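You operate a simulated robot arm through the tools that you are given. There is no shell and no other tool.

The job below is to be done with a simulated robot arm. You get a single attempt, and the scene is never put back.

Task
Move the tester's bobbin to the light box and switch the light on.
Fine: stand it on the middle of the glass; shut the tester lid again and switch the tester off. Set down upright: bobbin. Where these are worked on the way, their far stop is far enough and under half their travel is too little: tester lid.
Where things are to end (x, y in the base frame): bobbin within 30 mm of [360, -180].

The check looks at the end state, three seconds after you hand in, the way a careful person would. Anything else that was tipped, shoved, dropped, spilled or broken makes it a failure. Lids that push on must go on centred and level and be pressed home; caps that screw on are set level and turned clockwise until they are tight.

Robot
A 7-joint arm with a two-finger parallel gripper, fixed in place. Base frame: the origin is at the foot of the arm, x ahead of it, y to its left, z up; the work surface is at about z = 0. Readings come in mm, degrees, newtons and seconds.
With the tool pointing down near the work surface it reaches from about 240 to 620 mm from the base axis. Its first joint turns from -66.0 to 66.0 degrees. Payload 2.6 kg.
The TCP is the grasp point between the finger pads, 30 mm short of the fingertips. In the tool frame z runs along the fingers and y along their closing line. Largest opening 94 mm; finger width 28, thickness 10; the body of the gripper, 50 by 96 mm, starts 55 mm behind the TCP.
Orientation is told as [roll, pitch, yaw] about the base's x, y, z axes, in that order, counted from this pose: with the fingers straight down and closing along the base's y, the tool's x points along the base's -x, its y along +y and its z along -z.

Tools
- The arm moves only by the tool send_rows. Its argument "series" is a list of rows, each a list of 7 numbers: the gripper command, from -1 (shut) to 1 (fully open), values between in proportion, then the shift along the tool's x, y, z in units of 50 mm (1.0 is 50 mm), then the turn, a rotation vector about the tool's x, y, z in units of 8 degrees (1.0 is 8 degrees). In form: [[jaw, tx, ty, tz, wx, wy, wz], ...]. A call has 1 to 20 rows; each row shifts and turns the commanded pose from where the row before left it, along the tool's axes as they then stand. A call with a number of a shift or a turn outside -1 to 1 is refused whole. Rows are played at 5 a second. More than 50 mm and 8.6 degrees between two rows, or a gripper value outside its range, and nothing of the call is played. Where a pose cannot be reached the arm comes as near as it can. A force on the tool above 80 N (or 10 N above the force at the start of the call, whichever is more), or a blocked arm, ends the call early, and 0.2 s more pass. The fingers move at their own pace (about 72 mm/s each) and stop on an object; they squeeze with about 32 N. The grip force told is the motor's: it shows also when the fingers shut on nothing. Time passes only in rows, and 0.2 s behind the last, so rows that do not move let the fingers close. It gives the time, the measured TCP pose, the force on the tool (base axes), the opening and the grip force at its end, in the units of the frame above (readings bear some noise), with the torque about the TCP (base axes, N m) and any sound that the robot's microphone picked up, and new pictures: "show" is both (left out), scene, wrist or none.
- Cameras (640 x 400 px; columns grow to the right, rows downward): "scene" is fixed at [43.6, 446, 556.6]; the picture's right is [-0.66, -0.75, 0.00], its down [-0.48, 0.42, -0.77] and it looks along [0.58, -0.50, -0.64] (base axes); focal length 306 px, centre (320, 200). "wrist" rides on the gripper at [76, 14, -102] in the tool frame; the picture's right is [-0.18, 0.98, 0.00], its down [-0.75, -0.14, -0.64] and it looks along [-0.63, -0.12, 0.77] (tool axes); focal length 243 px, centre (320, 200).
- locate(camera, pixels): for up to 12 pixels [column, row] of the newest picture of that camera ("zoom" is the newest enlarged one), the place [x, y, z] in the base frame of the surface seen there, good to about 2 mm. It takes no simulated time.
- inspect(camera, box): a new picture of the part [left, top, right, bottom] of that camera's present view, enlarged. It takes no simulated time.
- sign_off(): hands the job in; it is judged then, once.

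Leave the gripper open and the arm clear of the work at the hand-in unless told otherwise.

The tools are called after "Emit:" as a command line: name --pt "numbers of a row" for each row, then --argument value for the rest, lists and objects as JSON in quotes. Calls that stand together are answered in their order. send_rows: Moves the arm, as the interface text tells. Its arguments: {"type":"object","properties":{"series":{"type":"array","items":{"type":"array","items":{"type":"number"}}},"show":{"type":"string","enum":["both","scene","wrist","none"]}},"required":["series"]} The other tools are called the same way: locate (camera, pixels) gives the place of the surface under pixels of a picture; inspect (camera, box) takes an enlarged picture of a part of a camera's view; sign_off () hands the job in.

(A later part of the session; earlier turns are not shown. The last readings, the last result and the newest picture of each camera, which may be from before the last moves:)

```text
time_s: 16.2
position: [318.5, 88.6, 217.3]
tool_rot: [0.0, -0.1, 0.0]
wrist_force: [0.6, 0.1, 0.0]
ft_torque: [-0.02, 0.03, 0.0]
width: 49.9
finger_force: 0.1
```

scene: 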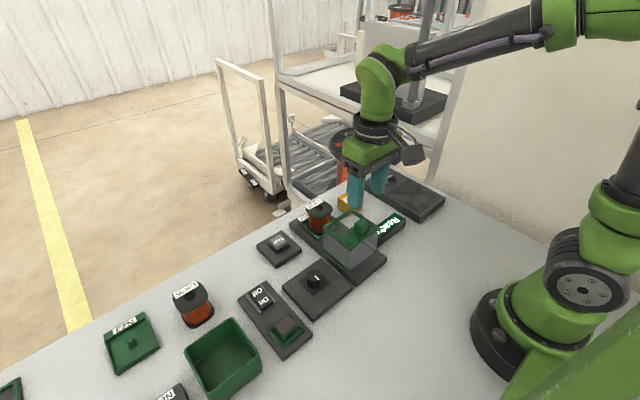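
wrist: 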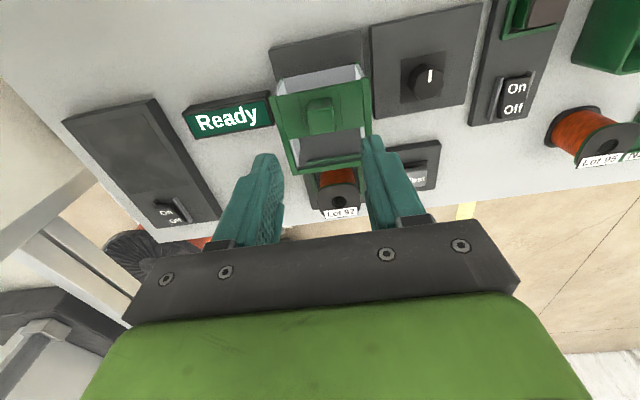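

Lid open; the bobbin shows at (320,215) in the scene. I enlarge to measure bobbin, nest and hood.

Emit:
inspect --camera "wrist" --box '[260, 60, 400, 230]'

Emit:
inspect --camera "scene" --box '[280, 190, 390, 285]'

```text
2.35 times, centred on (330, 145) of wrist
```

zoom: 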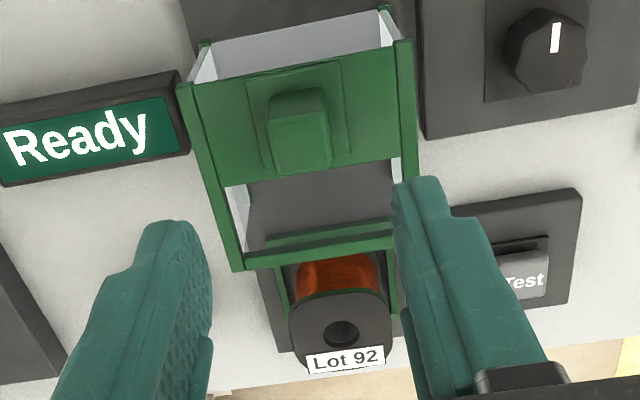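

```text
4.21 times, centred on (335, 238) of scene
```

zoom: 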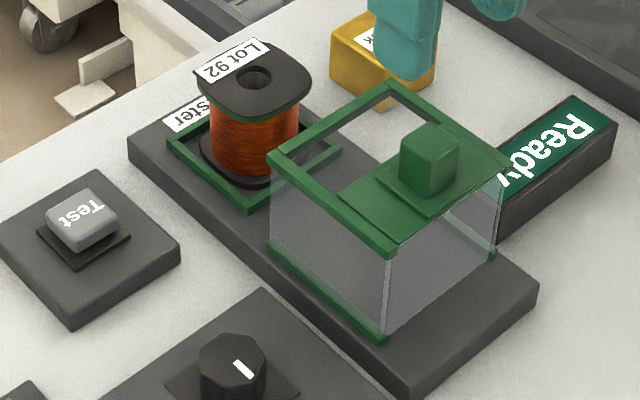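

Emit:
locate --camera "zoom" --pixels '[[198, 72], [260, 42], [310, 80], [235, 115], [255, 76], [200, 165], [250, 205], [340, 148], [270, 155], [395, 90], [250, 170], [180, 142]]'

Emit:
locate --camera "wrist" --pixels '[[318, 201], [358, 195], [321, 213], [358, 208], [338, 214], [337, 180], [308, 170], [326, 200]]'

```text
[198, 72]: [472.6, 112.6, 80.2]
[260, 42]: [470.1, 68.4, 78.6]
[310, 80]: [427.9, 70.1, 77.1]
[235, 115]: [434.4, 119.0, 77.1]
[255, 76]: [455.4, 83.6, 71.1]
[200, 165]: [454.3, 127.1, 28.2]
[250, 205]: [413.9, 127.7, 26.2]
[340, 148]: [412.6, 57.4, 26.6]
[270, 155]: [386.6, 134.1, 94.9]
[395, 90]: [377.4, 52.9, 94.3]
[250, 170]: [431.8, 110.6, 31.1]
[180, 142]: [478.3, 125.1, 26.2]
```

```text
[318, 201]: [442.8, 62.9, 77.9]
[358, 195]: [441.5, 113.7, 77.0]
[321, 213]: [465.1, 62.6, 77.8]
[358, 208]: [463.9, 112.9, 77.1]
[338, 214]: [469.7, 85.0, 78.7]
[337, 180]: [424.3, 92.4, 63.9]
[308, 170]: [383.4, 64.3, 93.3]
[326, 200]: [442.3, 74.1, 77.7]
```

The bobbin's top flange: x≈423–474, y≈63–117, top z≈78; nest rim only to z≈28. I move above (448,90), check, then descend.

Emit:
send_rows --pt "0.6 -0.648 0.007 0 0 0 0" --pt "0.6 -0.648 0.007 0 0 0 0" --pt "0.6 -0.648 0.007 0 0 0 0" --pt "0.6 -0.648 0.007 0 0 0 0" --pt "0.6 0 0 0.7 0 0 0" --pt "0.6 0 0 0.4 0 0 0" --pt "0.6 0 0 0 0 0 0" --show "both"

```text
time_s: 17.8
position: [449.4, 91.1, 161.6]
tool_rot: [0.1, 0.0, 0.0]
wrist_force: [-0.6, -0.1, -0.8]
ft_torque: [-0.01, -0.02, 0.0]
width: 74.9
finger_force: 0.0
```

scene: 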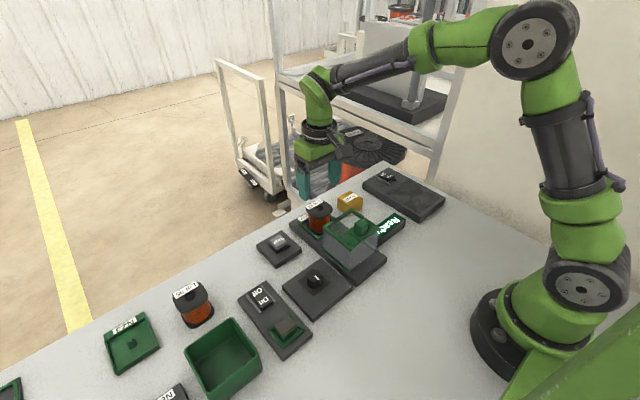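
wrist: 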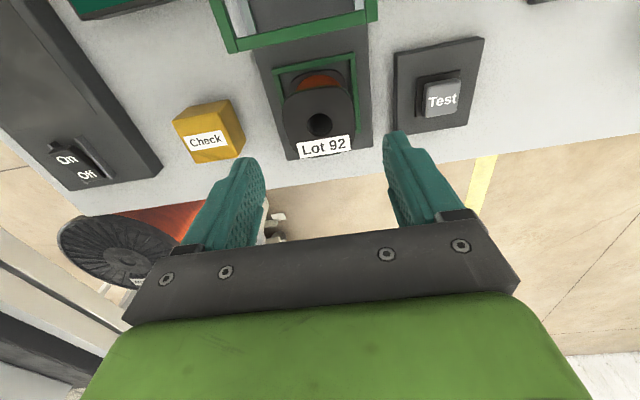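

Emit:
inspect --camera "wrist" --box '[260, 40, 380, 170]'

```text
3.08 times, centred on (320, 105) of wrist
```

zoom: 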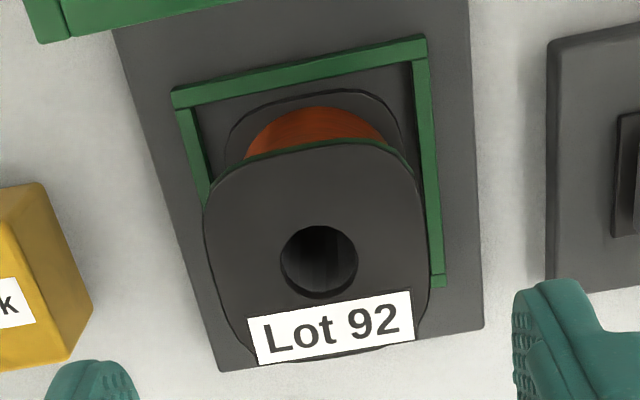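

Emit:
locate --camera "zoom" --pixels '[[208, 235], [424, 230], [210, 280], [425, 280], [318, 155], [330, 350], [225, 190], [405, 180], [258, 365], [410, 340], [318, 260], [190, 150]]'

```text
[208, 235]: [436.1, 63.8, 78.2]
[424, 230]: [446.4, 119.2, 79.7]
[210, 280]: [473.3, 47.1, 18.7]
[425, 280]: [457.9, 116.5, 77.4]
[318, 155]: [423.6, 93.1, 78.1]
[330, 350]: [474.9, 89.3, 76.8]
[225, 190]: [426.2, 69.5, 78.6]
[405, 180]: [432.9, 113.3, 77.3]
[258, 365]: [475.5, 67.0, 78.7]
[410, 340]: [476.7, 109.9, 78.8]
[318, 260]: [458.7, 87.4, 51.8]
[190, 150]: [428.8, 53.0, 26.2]
```

The flange spans x 423–476, y 63.5–118.5; the hand is centred at (449.4, 91.1). Descend to TCP z≈72 and close.

Emit:
send_rows --pt "0.6 0 0 0.6 0 0 0" --pt "0.6 0 0 0.6 0 0 0" --pt "0.6 0 0 0.59 0 0 0" --pt "0.6 0 0 0 0 0 0" --pt "-1 0 0 0 0 0 0" --pt "-1 0 0 0 0 0 0" --pt "-1 0 0 0 0 0 0" --show "both"

```text
time_s: 19.4
position: [449.0, 90.1, 71.8]
tool_rot: [0.0, 0.0, 0.1]
wrist_force: [-0.8, 0.5, 0.3]
ft_torque: [-0.01, 0.02, 0.01]
width: 59.2
finger_force: 31.8
```

scene: 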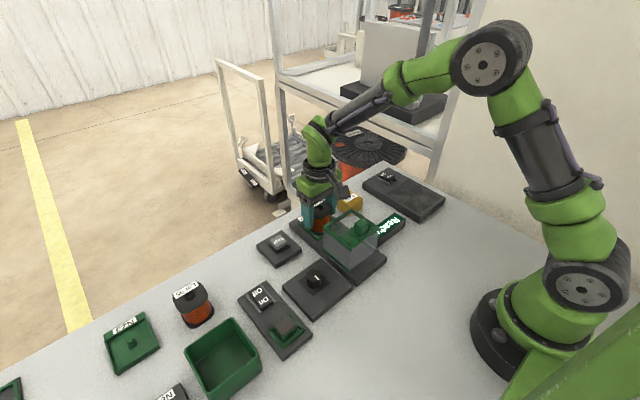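
wrist: 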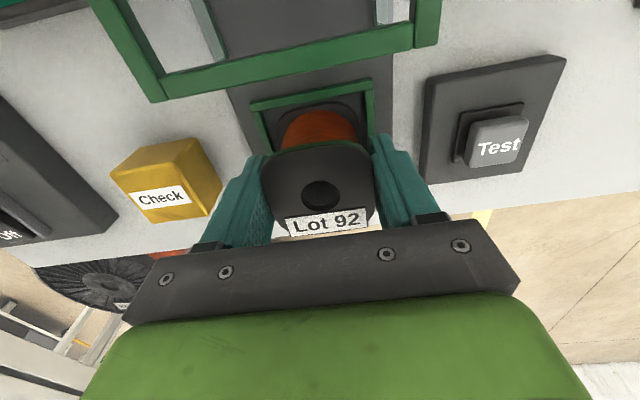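

Grip reads 59 mm with 32 N. I wait a moment and lift by 15 mm to see that it comes along.

Emit:
send_rows --pt "-1 0 0 0 0 0 0" --pt "-1 0 0 -0.1 0 0 0" --pt "-1 0 0 -0.2 0 0 0" --pt "-1 0 0 0 0 0 0" --show "both"

```text
time_s: 20.4
position: [448.6, 90.2, 86.3]
tool_rot: [0.0, 0.0, 0.0]
wrist_force: [-1.3, 0.0, -3.8]
ft_torque: [0.02, -0.02, -0.01]
width: 59.4
finger_force: 32.0
```

scene: 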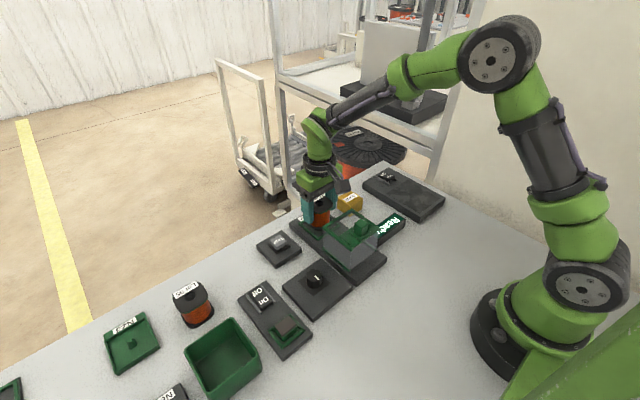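
wrist: 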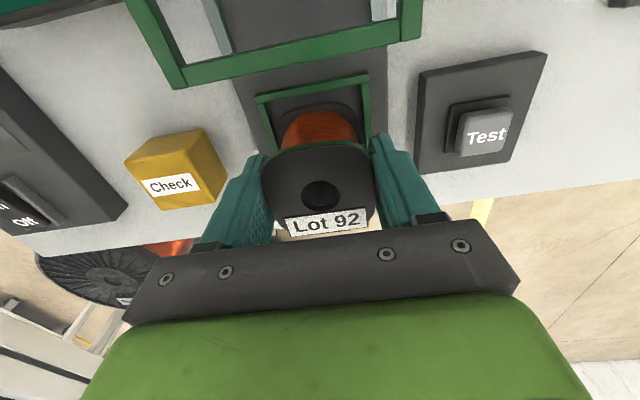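

The bobbin lifts (3.8 N weight). Raise it straight up to z≈206, clear of the hood knob, then carry to above (360,−180).

Emit:
send_rows --pt "-1 0 0 -0.4 0 0 0" --pt "-1 0 0 -0.6 0 0 0" --pt "-1 0 0 -0.6 0 0 0" --pt "-1 0 0 -0.6 0 0 0" --pt "-1 0 0 -0.2 0 0 0" --pt "-1 0.1 -0.3 0 0 0 0" --pt "-1 0.19 -0.58 0 0 0 0" --pt "-1 0.19 -0.58 0 0 0 0" --pt "-1 0.19 -0.58 0 0 0 0" --pt "-1 0.19 -0.58 0 0 0 0" --pt "-1 0.19 -0.58 0 0 0 0" --pt "-1 0.19 -0.58 0 0 0 0" --pt "-1 0.19 -0.58 0 0 0 0" --pt "-1 0.19 -0.58 0 0 0 0" --pt "-1 0.14 -0.4 0 0 0 0" --pt "-1 0 -0.06 0 0 0 0" --pt "-1 0 0 0 0 0 0" --show "both"

```text
time_s: 24.0
position: [359.4, -180.5, 207.6]
tool_rot: [0.0, 0.0, 0.0]
wrist_force: [-0.1, -1.0, -3.1]
ft_torque: [-0.01, -0.03, 0.01]
width: 59.3
finger_force: 31.9
```

scene: 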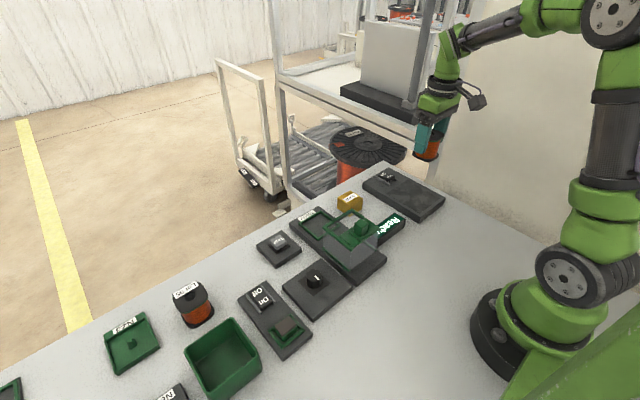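
wrist: 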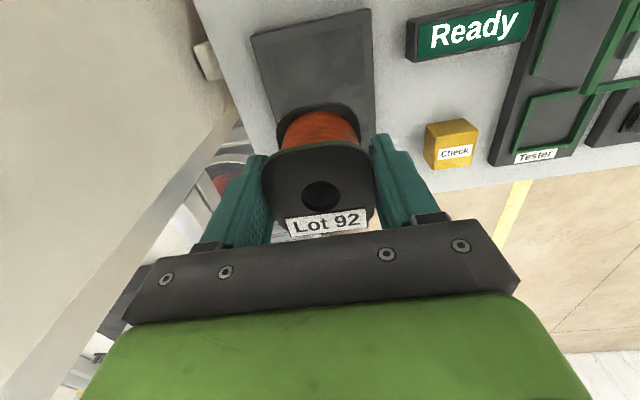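

Bobbin held above the light box. I measure the glass's corners on the scene picture to confirm its middle and height.

Emit:
locate --camera "scene" --pixels '[[386.5, 193.3], [408.7, 179.5], [440.5, 196.1], [420, 211.5], [412, 195], [400, 190], [425, 200], [420, 188]]'

Emit:
inspect --camera "scene" --box '[350, 110, 470, 230]'

```text
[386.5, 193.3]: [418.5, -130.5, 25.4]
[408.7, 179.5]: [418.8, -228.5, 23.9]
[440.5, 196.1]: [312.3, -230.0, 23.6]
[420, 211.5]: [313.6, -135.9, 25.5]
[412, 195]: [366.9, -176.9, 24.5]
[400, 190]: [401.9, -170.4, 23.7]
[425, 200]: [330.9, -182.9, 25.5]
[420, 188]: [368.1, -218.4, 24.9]
```

```text
3.33 times, centred on (410, 170) of scene
```

zoom: 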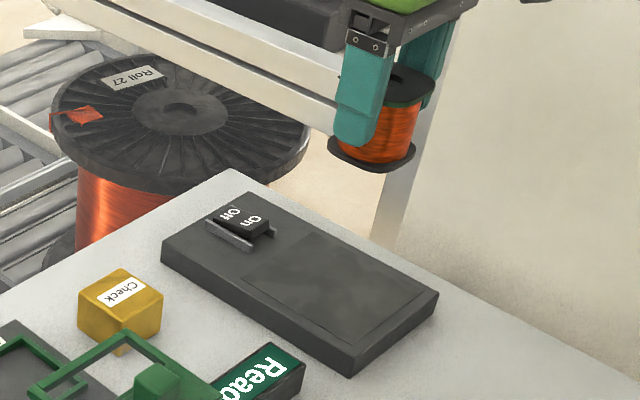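

Glass middle ≈ (365,−181), top z≈24.5; expected touch-down at TCP z≈76–77. I lower 120 mm, then check the force.

Emit:
send_rows --pt "-1 0 0 0.4 0 0 0" --pt "-1 0 0 0.6 0 0 0" --pt "-1 0 0 0.6 0 0 0" --pt "-1 0 0 0.5 0 0 0" --pt "-1 -0.03 0 0.3 0 0 0" --pt "-1 0 0 0 0 0 0" --show "both"

```text
time_s: 25.4
position: [362.3, -178.6, 87.6]
tool_rot: [0.0, 0.0, 0.0]
wrist_force: [-0.2, 0.4, -3.1]
ft_torque: [0.02, 0.01, 0.0]
width: 59.6
finger_force: 32.6
```

scene: 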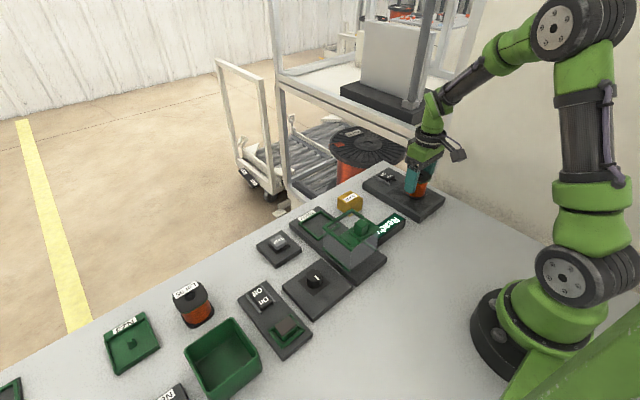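
wrist: 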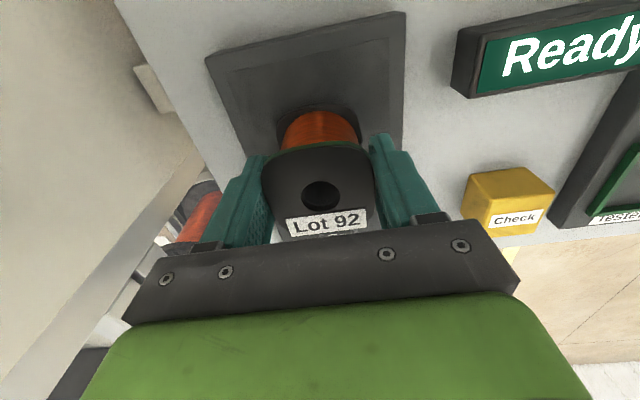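

Still hanging free (−3.1 N). Lower 7 mm slowly and read the force.

Emit:
send_rows --pt "-1 0 0 0.05 0 0 0" --pt "-1 0 0 0.05 0 0 0" --pt "-1 0 0 0.04 0 0 0" --pt "-1 0 0 0 0 0 0" --show "none"

Emit:
inspect --camera "scene" --box '[370, 150, 450, 220]'

```text
time_s: 26.4
position: [362.0, -179.7, 80.2]
tool_rot: [0.0, 0.0, 0.0]
wrist_force: [0.2, 0.1, -2.7]
ft_torque: [0.02, -0.02, 0.0]
width: 58.9
finger_force: 32.6
```

```text
5.71 times, centred on (410, 185) of scene
```

zoom: 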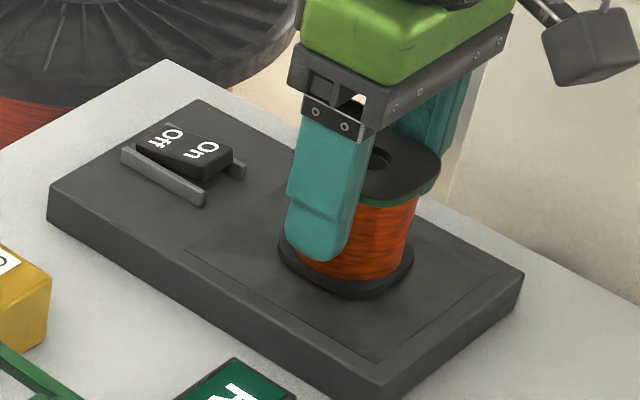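

Still not carrying its weight on the glass. Continue in 1 mm steps.

Emit:
send_rows --pt "-1 0 0 0.02 0 0 0" --pt "-1 0 0 0.02 0 0 0" --pt "-1 0 0 0 0 0 0" --show "none"

```text
time_s: 27.2
position: [361.5, -180.3, 78.2]
tool_rot: [0.1, 0.0, 0.2]
wrist_force: [-0.3, 0.1, -3.7]
ft_torque: [-0.01, 0.03, 0.0]
width: 58.9
finger_force: 32.5
```

Emit:
send_rows --pt "-1 0 0 0.02 0 0 0" --pt "-1 0 0 0 0 0 0" --show "none"

```text
time_s: 27.8
position: [361.9, -180.4, 76.7]
tool_rot: [0.0, 0.0, 0.1]
wrist_force: [0.8, 0.3, -4.0]
ft_torque: [0.02, 0.0, -0.03]
width: 59.3
finger_force: 31.9
```

No contact yet at z≈76.7; another millimetre.

Emit:
send_rows --pt "-1 0 0 0.02 0 0 0" --pt "-1 0 0 0 0 0 0" --show "none"

```text
time_s: 28.4
position: [360.8, -178.9, 75.8]
tool_rot: [0.0, 0.0, 0.0]
wrist_force: [0.3, 0.2, -3.5]
ft_torque: [-0.01, 0.01, 0.01]
width: 59.2
finger_force: 32.0
```

Emit:
send_rows --pt "-1 0 0 0.02 0 0 0" --pt "-1 0 0 0 0 0 0" --show "none"

Emit:
inspect --camera "scene" --box '[390, 170, 440, 215]'

```text
time_s: 29.0
position: [362.0, -179.2, 76.1]
tool_rot: [0.0, 0.0, -0.1]
wrist_force: [-4.4, 3.0, 11.4]
ft_torque: [0.07, 0.51, -0.08]
width: 59.3
finger_force: 31.9
```

```text
8.89 times, centred on (415, 192) of scene
```

zoom: 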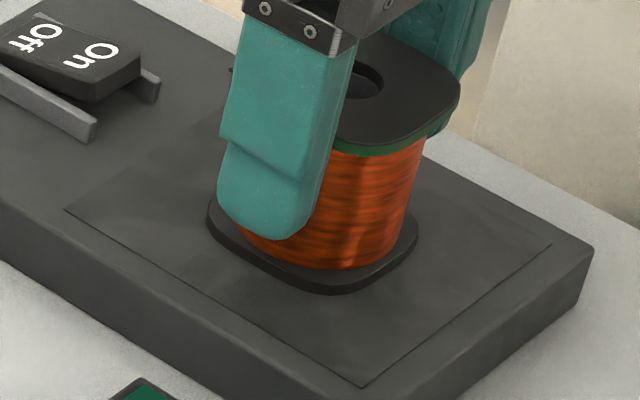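

Contact now (+11 N): the bobbin stands on the glass. I ease up slightly, open, and rise.

Emit:
send_rows --pt "-1 0 0 -0.01 0 0 0" --pt "0.3 0 0 0 0 0 0" --pt "0.75 0 0 0 0 0 0" --pt "0.75 0 0 0 0 0 0" --pt "0.75 0 0 -0.3 0 0 0" --pt "0.75 0 0 -0.6 0 0 0" --pt "0.75 0 0 -0.8 0 0 0" --pt "0.75 0 0 -0.6 0 0 0" --show "both"

```text
time_s: 30.8
position: [361.4, -180.0, 192.0]
tool_rot: [0.0, 0.0, -0.1]
wrist_force: [0.2, -0.1, 0.0]
ft_torque: [0.01, -0.04, -0.04]
width: 82.3
finger_force: 0.0
```

scene: 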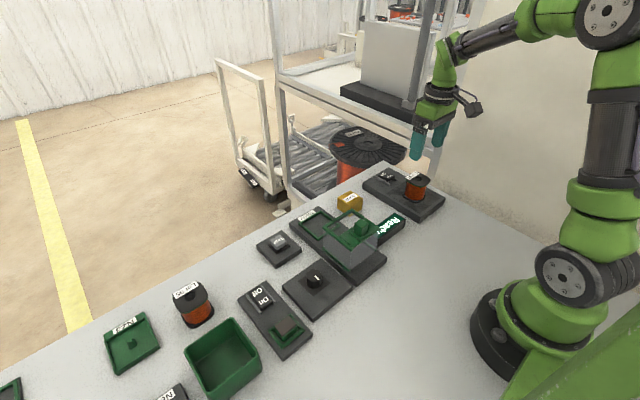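
wrist: 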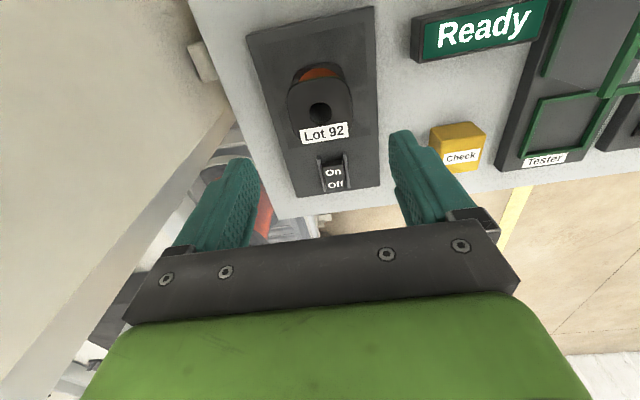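

The bobbin stands upright. Now I zoom in on the light-box rocker and bobbin to measure.

Emit:
inspect --camera "wrist" --box '[270, 50, 380, 205]'

Emit:
locate --camera "scene" --pixels '[[416, 178], [412, 174], [424, 180]]'

```text
2.58 times, centred on (325, 128) of wrist
```

zoom: 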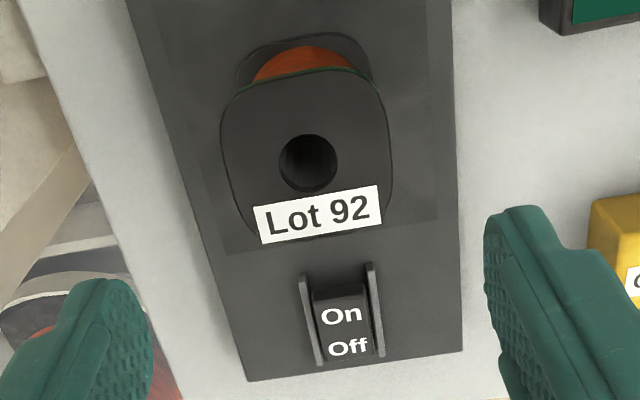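

```text
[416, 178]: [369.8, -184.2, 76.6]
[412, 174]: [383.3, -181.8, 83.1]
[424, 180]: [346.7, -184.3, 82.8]
```

Emit:
locate --camera "zoom" --pixels '[[335, 290], [340, 300], [341, 316], [345, 335], [348, 347], [349, 355], [308, 320], [375, 310], [226, 150], [388, 150], [310, 75], [322, 233]]'

```text
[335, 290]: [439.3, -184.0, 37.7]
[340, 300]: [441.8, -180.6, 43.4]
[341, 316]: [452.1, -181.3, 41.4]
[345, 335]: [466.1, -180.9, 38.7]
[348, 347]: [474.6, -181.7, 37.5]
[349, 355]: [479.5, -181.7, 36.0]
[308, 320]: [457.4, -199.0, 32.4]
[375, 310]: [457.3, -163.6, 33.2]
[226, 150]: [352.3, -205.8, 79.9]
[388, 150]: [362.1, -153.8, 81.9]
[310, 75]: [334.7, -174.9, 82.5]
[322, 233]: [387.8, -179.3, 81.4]
```

Bobbin centre ≈ (361,−180), good. Rocker: On end x≈440 (z 43), Off end x≈480 (z 36), guards at y≈−199 and −163. I close the fingers, move to x≈436, y≈−181 and descend to fingertip height ≈55.

Emit:
send_rows --pt "-1 -0.5 0 0 0 0 0" --pt "-1 -0.5 -0.01 0 0 0 0" --pt "-1 -0.49 -0.01 0 0 0 0" --pt "-1 0 0 0.7 0 0 0" --pt "-1 0 0 0.8 0 0 0" --pt "-1 0 0 0.6 0 0 0" --pt "-1 0 0 0 0 0 0" --show "both"

```text
time_s: 32.4
position: [436.4, -181.5, 85.8]
tool_rot: [0.0, 0.0, 0.0]
wrist_force: [-0.9, -0.1, 0.1]
ft_torque: [0.01, -0.03, 0.01]
width: 0.0
finger_force: 32.0
```

scene: 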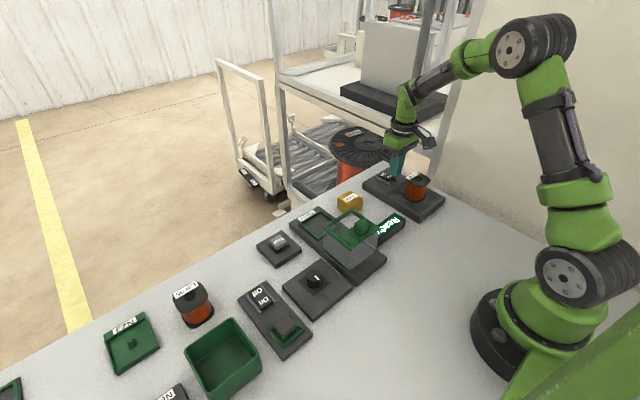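
wrist: 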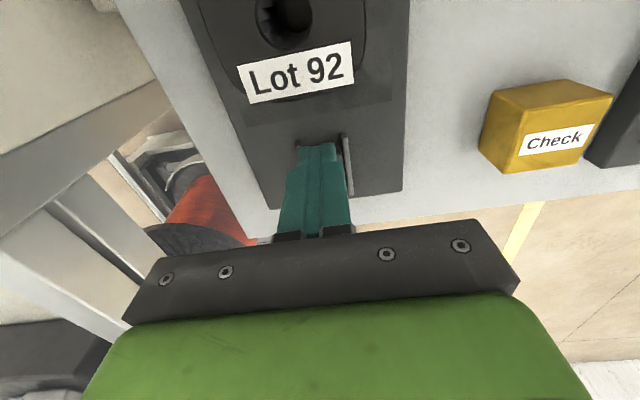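

Positioned between the guards, above the On end. Lower to fingertip ≈44, then press gently.

Emit:
send_rows --pt "-1 0 0 0.1 0 0 0" --pt "-1 0 0 0.1 0 0 0" --pt "-1 0 0 0.04 0 0 0" --pt "-1 0 0 0.04 0 0 0" --show "none"

```text
time_s: 33.4
position: [437.2, -180.7, 71.5]
tool_rot: [0.1, -0.1, 0.0]
wrist_force: [-0.6, -0.3, 0.6]
ft_torque: [-0.02, -0.01, 0.02]
width: 0.0
finger_force: 32.5
```

Emit:
send_rows --pt "-1 0 0 0.03 0 0 0" --pt "-1 0 0 0.03 0 0 0" --pt "-1 0 0 0 0 0 0" --show "both"

```text
time_s: 34.2
position: [435.9, -180.5, 67.8]
tool_rot: [0.0, 0.1, 0.0]
wrist_force: [0.0, 0.0, 0.3]
ft_torque: [0.04, 0.0, 0.0]
width: 0.0
finger_force: 32.1
```

scene: 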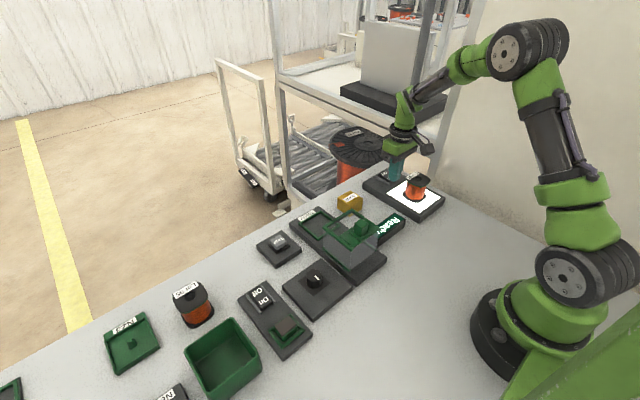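
wrist: 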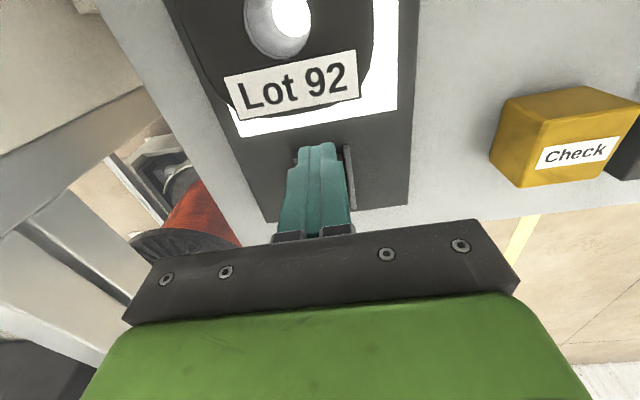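

The glass glows white: the light is on. Rise straight up, then go back toward the hood knob at about (318,90).

Emit:
send_rows --pt "-1 0 0 -0.6 0 0 0" --pt "-1 0 0 -0.9 0 0 0" --pt "-1 0 0 -0.9 0 0 0" --pt "-1 0 0 -0.5 0 0 0" --pt "0 0.4 0.85 0 0 0 0" --pt "0 0.4 0.85 0 0 0 0" --pt "0 0.4 0.85 0 0 0 0" --pt "0 0.4 0.85 0 0 0 0" --pt "0 0.4 0.85 0 0 0 0" --pt "0.06 0.37 0.85 0 0 0 0" --pt "0.06 0 0.3 0 0 0 0" --pt "0.06 0 0 0 0 0 0" --show "both"

```text
time_s: 36.8
position: [317.2, 88.9, 213.8]
tool_rot: [0.1, 0.0, 0.0]
wrist_force: [-0.1, -0.4, 0.2]
ft_torque: [-0.01, 0.0, 0.01]
width: 49.8
finger_force: 0.0
```

scene: 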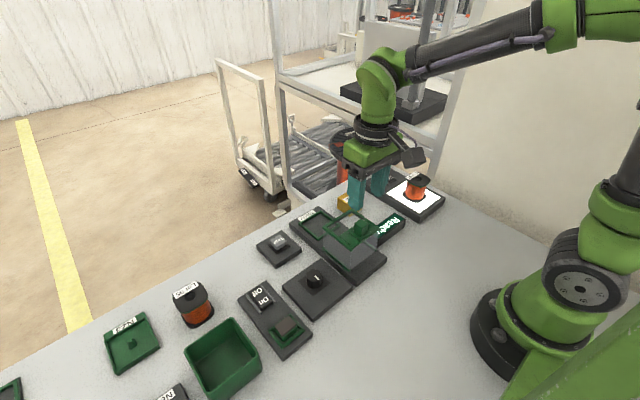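
wrist: 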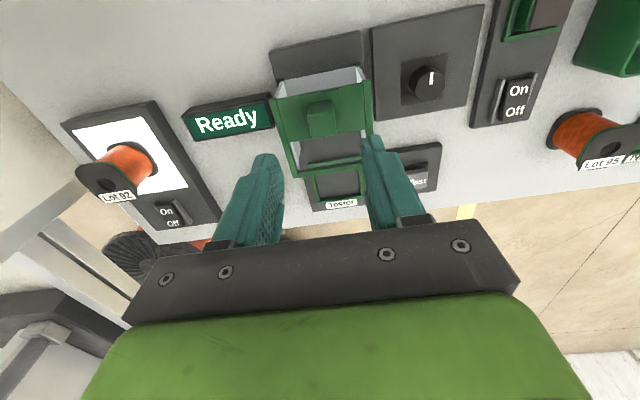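

I measure the knob's present place before gripping.

Emit:
inspect --camera "wrist" --box '[260, 60, 380, 180]'

```text
3.33 times, centred on (320, 120) of wrist
```

zoom: 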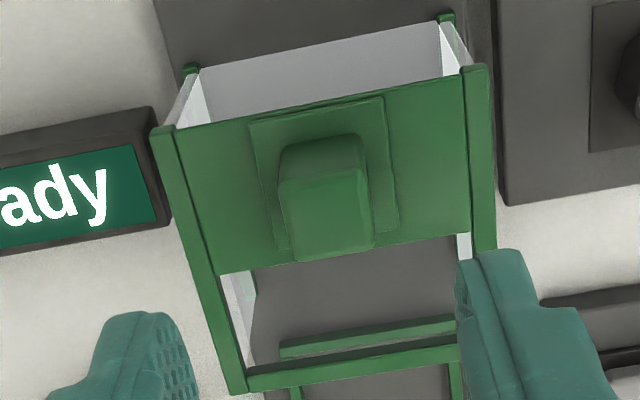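

Emit:
locate --camera "zoom" --pixels '[[290, 195], [362, 180], [300, 250], [368, 240], [325, 215], [323, 150], [162, 135], [475, 75]]'

```text
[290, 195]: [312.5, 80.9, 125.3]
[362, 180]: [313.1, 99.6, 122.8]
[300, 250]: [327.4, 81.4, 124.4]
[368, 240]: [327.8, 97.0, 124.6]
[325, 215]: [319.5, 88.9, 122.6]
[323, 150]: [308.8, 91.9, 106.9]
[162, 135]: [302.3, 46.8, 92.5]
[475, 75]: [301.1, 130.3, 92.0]
```

Knob centre ≈ (319,90). Align, descend to z≈131, and grip.

Emit:
send_rows --pt "0.06 -0.03 0.015 0.8 0 0 0" --pt "0.06 0 0 0.6 0 0 0" --pt "0.06 0 0 0.25 0 0 0" --pt "0.06 0 0 0 0 0 0" --pt "-1 0 0 0 0 0 0" --pt "-1 0 0 0 0 0 0" --pt "-1 0 0 0 0 0 0" --show "none"

```text
time_s: 38.4
position: [319.9, 89.5, 130.5]
tool_rot: [0.1, 0.0, 0.1]
wrist_force: [1.2, 11.2, -8.9]
ft_torque: [0.01, -0.76, -0.29]
width: 21.9
finger_force: 45.3
```

Gripped. Push the hood back +x in 10 mm steps, easing the y offset a little.

Emit:
send_rows --pt "-1 -0.1 0.01 0.004 0 0 0" --pt "-1 -0.16 0 0 0 0 0" --pt "-1 -0.16 0 0 0 0 0" --pt "-1 -0.16 0 0 0 0 0" --pt "-1 -0.16 0 0 0 0 0" --show "none"

```text
time_s: 39.6
position: [355.5, 89.4, 130.2]
tool_rot: [0.0, 0.1, 0.0]
wrist_force: [-1.8, 3.3, -8.8]
ft_torque: [0.01, -0.05, 0.16]
width: 21.6
finger_force: 44.8
```

Emit:
send_rows --pt "-1 -0.16 0 0.004 0 0 0" --pt "-1 -0.16 0 0 0 0 0" --pt "-1 -0.16 0 0 0 0 0" --pt "-1 -0.16 0 0 0 0 0" --pt "-1 -0.16 0 0 0 0 0" --pt "-1 -0.1 0 0 0 0 0" --show "none"

```text
time_s: 41.0
position: [402.2, 89.7, 130.2]
tool_rot: [0.0, -0.1, -0.1]
wrist_force: [-1.4, -5.3, -5.6]
ft_torque: [0.09, 1.0, 0.07]
width: 21.8
finger_force: 44.8
```

Nearly shut. Push 17 mm more, then approach the stop gently.

Emit:
send_rows --pt "-1 -0.12 0 0 0 0 0" --pt "-1 -0.12 0 0 0 0 0" --pt "-1 -0.1 0 0 0 0 0" --show "none"

```text
time_s: 41.8
position: [418.7, 90.2, 130.2]
tool_rot: [0.1, -0.1, -0.1]
wrist_force: [-2.5, -7.2, -0.8]
ft_torque: [0.04, 0.85, 0.02]
width: 21.8
finger_force: 45.6
```

Emit:
send_rows --pt "-1 -0.04 0 0 0 0 0" --pt "-1 -0.03 0 0 0 0 0" --pt "-1 0 0 0 0 0 0" --show "none"

```text
time_s: 42.6
position: [422.4, 90.9, 130.3]
tool_rot: [0.0, -0.1, 0.0]
wrist_force: [-1.2, -7.8, 1.5]
ft_torque: [-0.01, 0.14, -0.16]
width: 21.9
finger_force: 45.0
```

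No stop yet at x=422.4. A bit more in 1 mm steps.

Emit:
send_rows --pt "-1 -0.02 0 0 0 0 0" --pt "-1 -0.02 0 0 0 0 0" --pt "-1 0 0 0 0 0 0" --show "both"

```text
time_s: 43.4
position: [422.2, 89.9, 130.4]
tool_rot: [0.1, 0.3, -0.1]
wrist_force: [-29.6, -16.4, 19.5]
ft_torque: [-0.21, 0.04, 0.35]
width: 22.1
finger_force: 44.9
```

scene: 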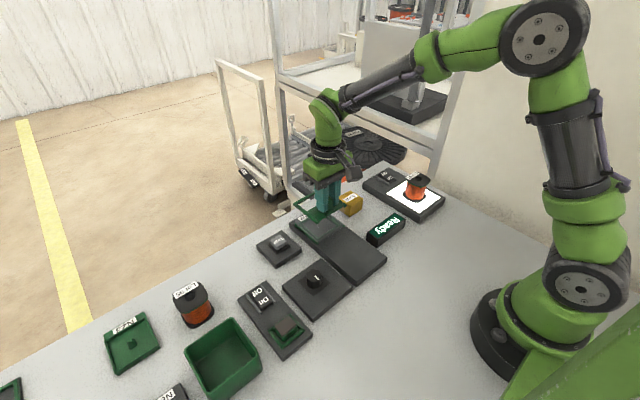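
wrist: 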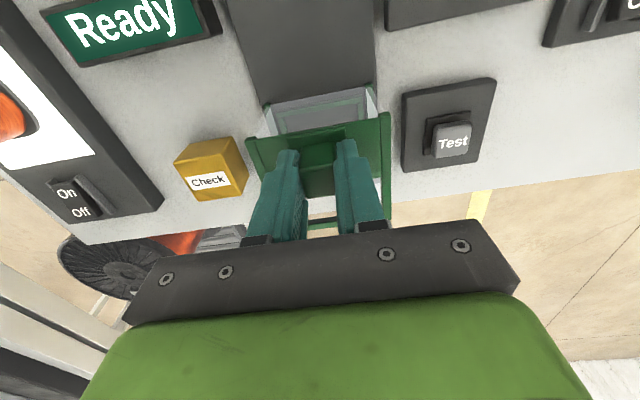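

The end stop is reached (−30 N): shut. Relax the push by 1 mm, open, and rise.

Emit:
send_rows --pt "-1 0.02 0 0 0 0 0" --pt "0.06 0 0 0 0 0 0" --pt "0.06 0 0 0 0 0 0" --pt "0.06 0 0 -0.6 0 0 0" --pt "0.06 0 0 -0.8 0 0 0" --pt "0.06 0 0 -0.3 0 0 0" --show "both"

```text
time_s: 44.8
position: [423.5, 90.5, 215.1]
tool_rot: [0.0, 0.0, 0.0]
wrist_force: [0.1, -0.8, 0.0]
ft_torque: [0.0, 0.01, -0.02]
width: 49.8
finger_force: 0.1
```

scene: 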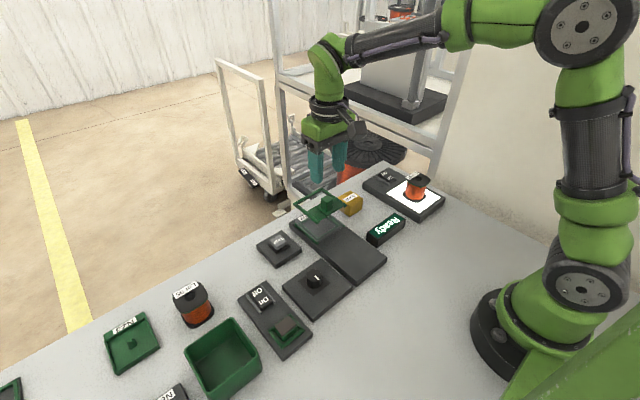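
wrist: 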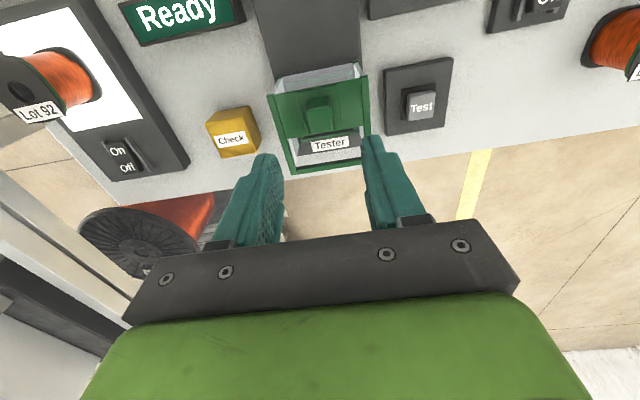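

The hood is shut again (rail check next). Then go toward the tester's rocker at about (370,310), staying at z≈215.

Emit:
inspect --camera "wrist" --box '[255, 50, 385, 190]'

Emit:
locate --camera "zoom" --pixels '[[85, 120], [535, 85], [310, 160]]'

Emit:
send_rows --pt "0.06 0.3 0.85 0 0 0 0" --pt "0 0.3 0.85 0 0 0 0" --pt "-0.5 0.3 0.85 0 0 0 0" --pt "-1 0.3 0.85 0 0 0 0" --pt "-1 0.3 0.85 0 0 0 0" --pt "-1 0 0.14 0 0 0 0" --pt "-1 0 0 0 0 0 0" --show "both"

```text
2.86 times, centred on (320, 120) of wrist
```

zoom: 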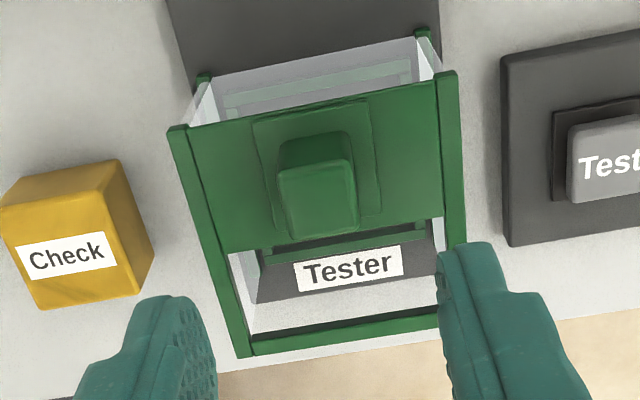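

```text
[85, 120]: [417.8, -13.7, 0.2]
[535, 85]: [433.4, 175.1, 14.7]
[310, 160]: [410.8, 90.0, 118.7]
```

```text
time_s: 46.4
position: [347.4, 310.4, 215.4]
tool_rot: [0.0, 0.0, -0.1]
wrist_force: [-0.2, 0.2, -0.1]
ft_torque: [-0.02, 0.0, 0.0]
width: 0.0
finger_force: 32.3
```

scene: 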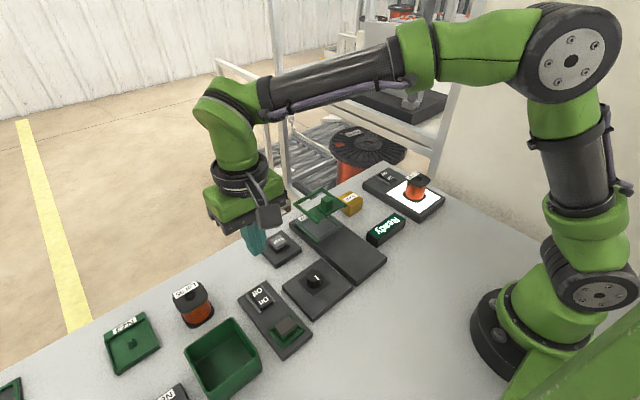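
wrist: 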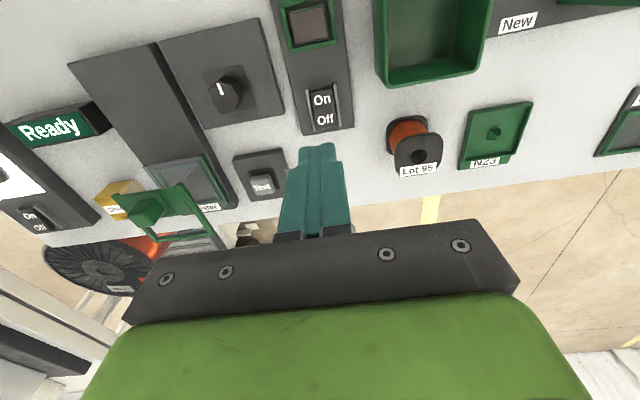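

The knob's front is back at x=410.8 as at the start: shut. Now I enlarge the tester's rocker at (322,108).

Emit:
inspect --camera "wrist" --box '[285, 70, 365, 140]'

```text
5.71 times, centred on (325, 105) of wrist
```

zoom: 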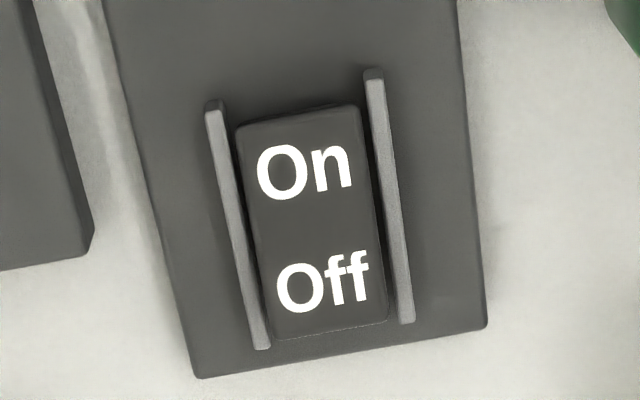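

Emit:
locate --camera "zoom" --pixels '[[295, 122], [300, 135], [305, 170], [315, 230], [325, 285], [330, 320], [332, 332], [225, 180], [388, 150], [255, 300], [375, 300], [330, 365]]'

```text
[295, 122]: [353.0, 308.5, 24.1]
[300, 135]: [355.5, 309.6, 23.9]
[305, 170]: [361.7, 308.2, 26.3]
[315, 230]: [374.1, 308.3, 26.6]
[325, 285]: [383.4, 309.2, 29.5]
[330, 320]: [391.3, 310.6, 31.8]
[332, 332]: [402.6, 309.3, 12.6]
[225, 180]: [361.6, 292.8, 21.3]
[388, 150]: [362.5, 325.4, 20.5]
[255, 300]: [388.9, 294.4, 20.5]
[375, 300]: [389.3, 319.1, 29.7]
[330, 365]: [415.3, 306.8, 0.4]
```

Rocker: Off end at x≈391 (z 31), On end x≈353 (z 24), guards at y 293 and 325. With closed fingers I go above (396,309) and descend to fingertip ≈ 45.

Emit:
send_rows --pt "-1 -0.5 -0.015 0 0 0 0" --pt "-1 -0.47 -0.015 0 0 0 0" --pt "-1 0 0 0.8 0 0 0" --pt "-1 0 0 0.8 0 0 0" --pt "-1 0 0 0.8 0 0 0" --pt "-1 0 0 0.4 0 0 0" --pt "-1 0 0 0 0 0 0" --show "both"

```text
time_s: 48.0
position: [394.6, 307.1, 74.4]
tool_rot: [-0.1, 0.0, 0.0]
wrist_force: [0.1, 0.0, 0.0]
ft_torque: [-0.02, -0.03, -0.02]
width: 0.3
finger_force: 31.9
```

scene: 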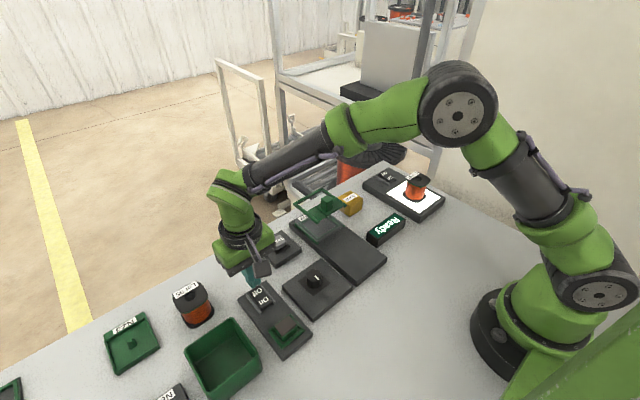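
wrist: 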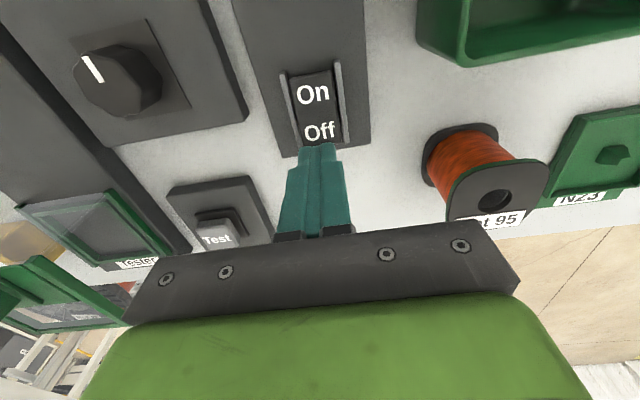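

In line with the rocker's Off end. Press down slowly: tip to about 32, then in small steps.

Emit:
send_rows --pt "-1 0 0.025 0.12 0 0 0" --pt "-1 0 0 0.1 0 0 0" --pt "-1 0 0 0.04 0 0 0" --pt "-1 0 0 0.04 0 0 0" --pt "-1 0 0 0 0 0 0" --show "scene"

```text
time_s: 49.2
position: [397.1, 308.9, 59.6]
tool_rot: [0.0, -0.1, 0.0]
wrist_force: [2.7, 0.5, 1.9]
ft_torque: [-0.01, -0.13, 0.02]
width: 0.1
finger_force: 31.7
```

scene: 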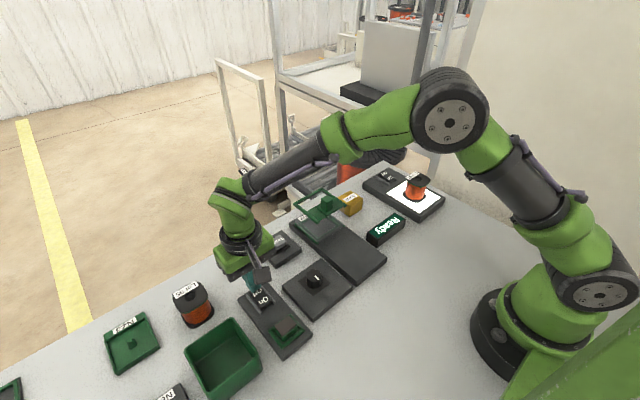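

Touching lightly (1.9 N); Ready still lit. Press on in small steps.

Emit:
send_rows --pt "-1 0 0 0.03 0 0 0" --pt "-1 0 0 0.03 0 0 0" --pt "-1 0 0 0 0 0 0" --show "both"

```text
time_s: 50.0
position: [396.1, 308.5, 57.5]
tool_rot: [0.0, 0.0, 0.0]
wrist_force: [-0.9, 1.1, -0.7]
ft_torque: [0.02, 0.0, -0.01]
width: 0.2
finger_force: 32.0
```

scene: 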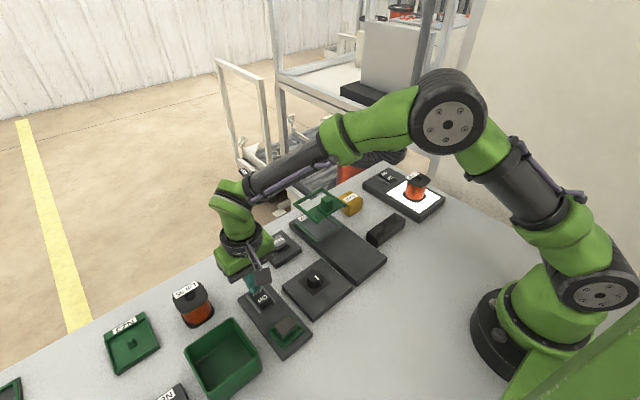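
wrist: 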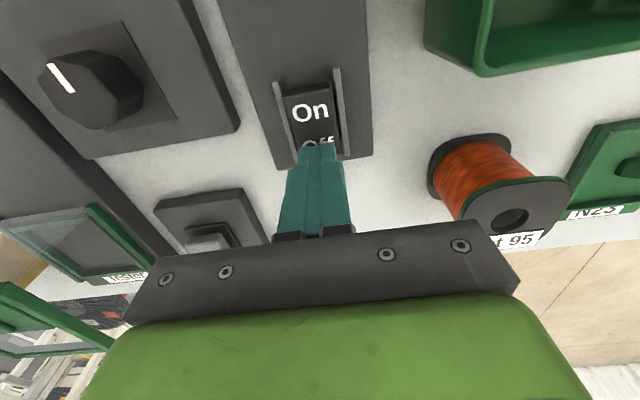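

The "Ready" display went dark: the tester is off. I rise straight up, open the hand, and go to the starting area for a final check.

Emit:
send_rows --pt "-1 0 0 -0.6 0 0 0" --pt "-1 0 0 -0.9 0 0 0" --pt "-1 0 0 -0.9 0 0 0" --pt "-1 0 0 -0.9 0 0 0" --pt "1 0 0 -0.9 0 0 0" --pt "1 0 0 -0.9 0 0 0" --pt "1 0.2 -0.85 0 0 0 0" --pt "1 0.2 -0.85 0 0 0 0" --pt "1 0.3 -0.85 0 0 0 0" --pt "1 0.3 -0.85 0 0 0 0" --pt "1 0 -0.85 0 0 0 0" --pt "1 0 0 0 0 0 0" --show "both"

```text
time_s: 52.6
position: [344.7, 97.4, 313.2]
tool_rot: [0.0, 0.0, 0.0]
wrist_force: [-0.4, 0.8, 0.1]
ft_torque: [-0.02, 0.01, 0.02]
width: 94.2
finger_force: 0.1
```

scene: 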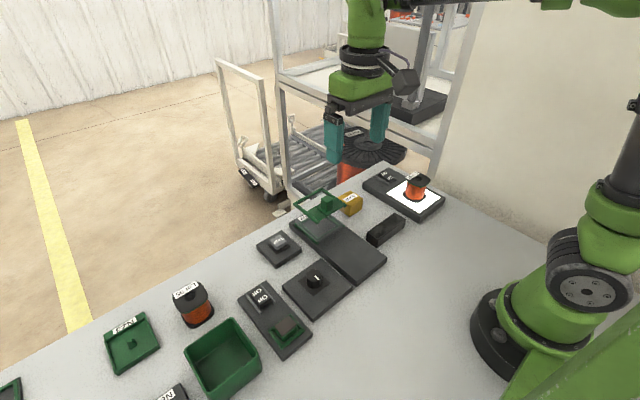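
wrist: 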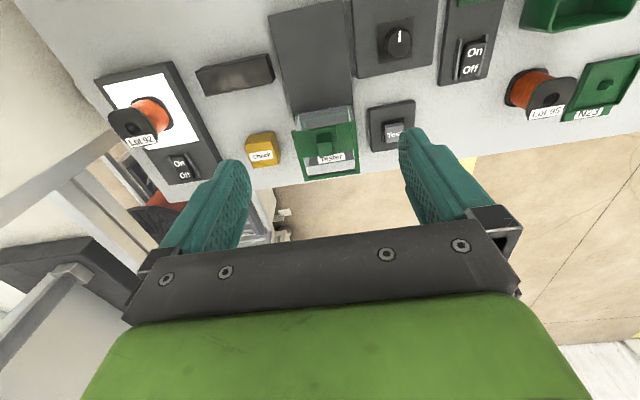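

Final check: enlarge light box with bobbin, the hood, and the rocker.

Emit:
inspect --camera "scene" --box '[240, 150, 460, 290]'

Emit:
inspect --camera "wrist" --box '[90, 40, 380, 200]'

Emit:
inspect --camera "scene" --box '[230, 270, 320, 365]'

Emit:
locate --camera "scene" --pixels '[[411, 174], [417, 178], [423, 180], [259, 293], [267, 302], [387, 174], [394, 178]]'

```text
2.86 times, centred on (350, 220) of scene
```

zoom: 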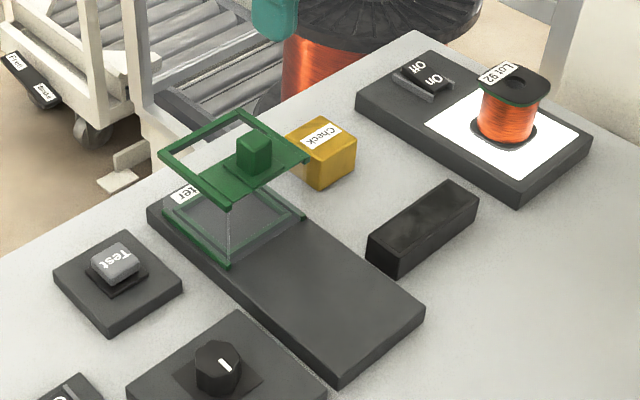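

```text
2.21 times, centred on (235, 120) of wrist
```

zoom: 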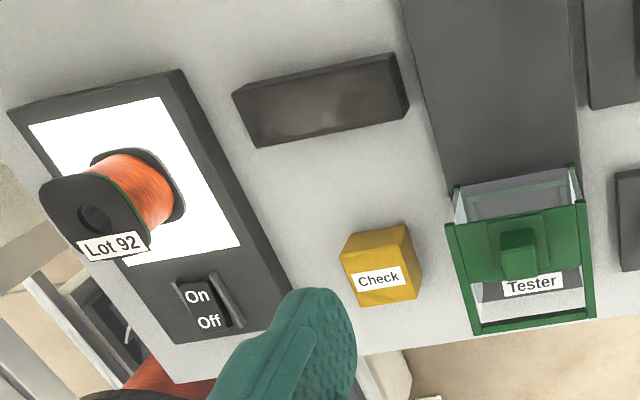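

```text
4.21 times, centred on (275, 318) of scene
```

zoom: 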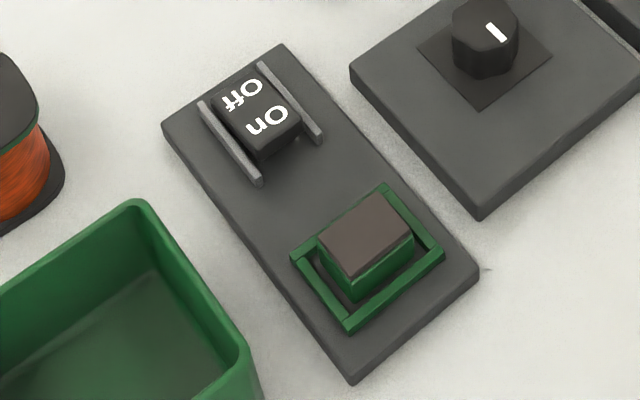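

```text
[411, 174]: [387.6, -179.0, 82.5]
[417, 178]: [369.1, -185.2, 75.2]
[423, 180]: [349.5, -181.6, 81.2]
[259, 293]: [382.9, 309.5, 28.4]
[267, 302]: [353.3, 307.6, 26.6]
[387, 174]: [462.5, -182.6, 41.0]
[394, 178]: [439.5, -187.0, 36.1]
```

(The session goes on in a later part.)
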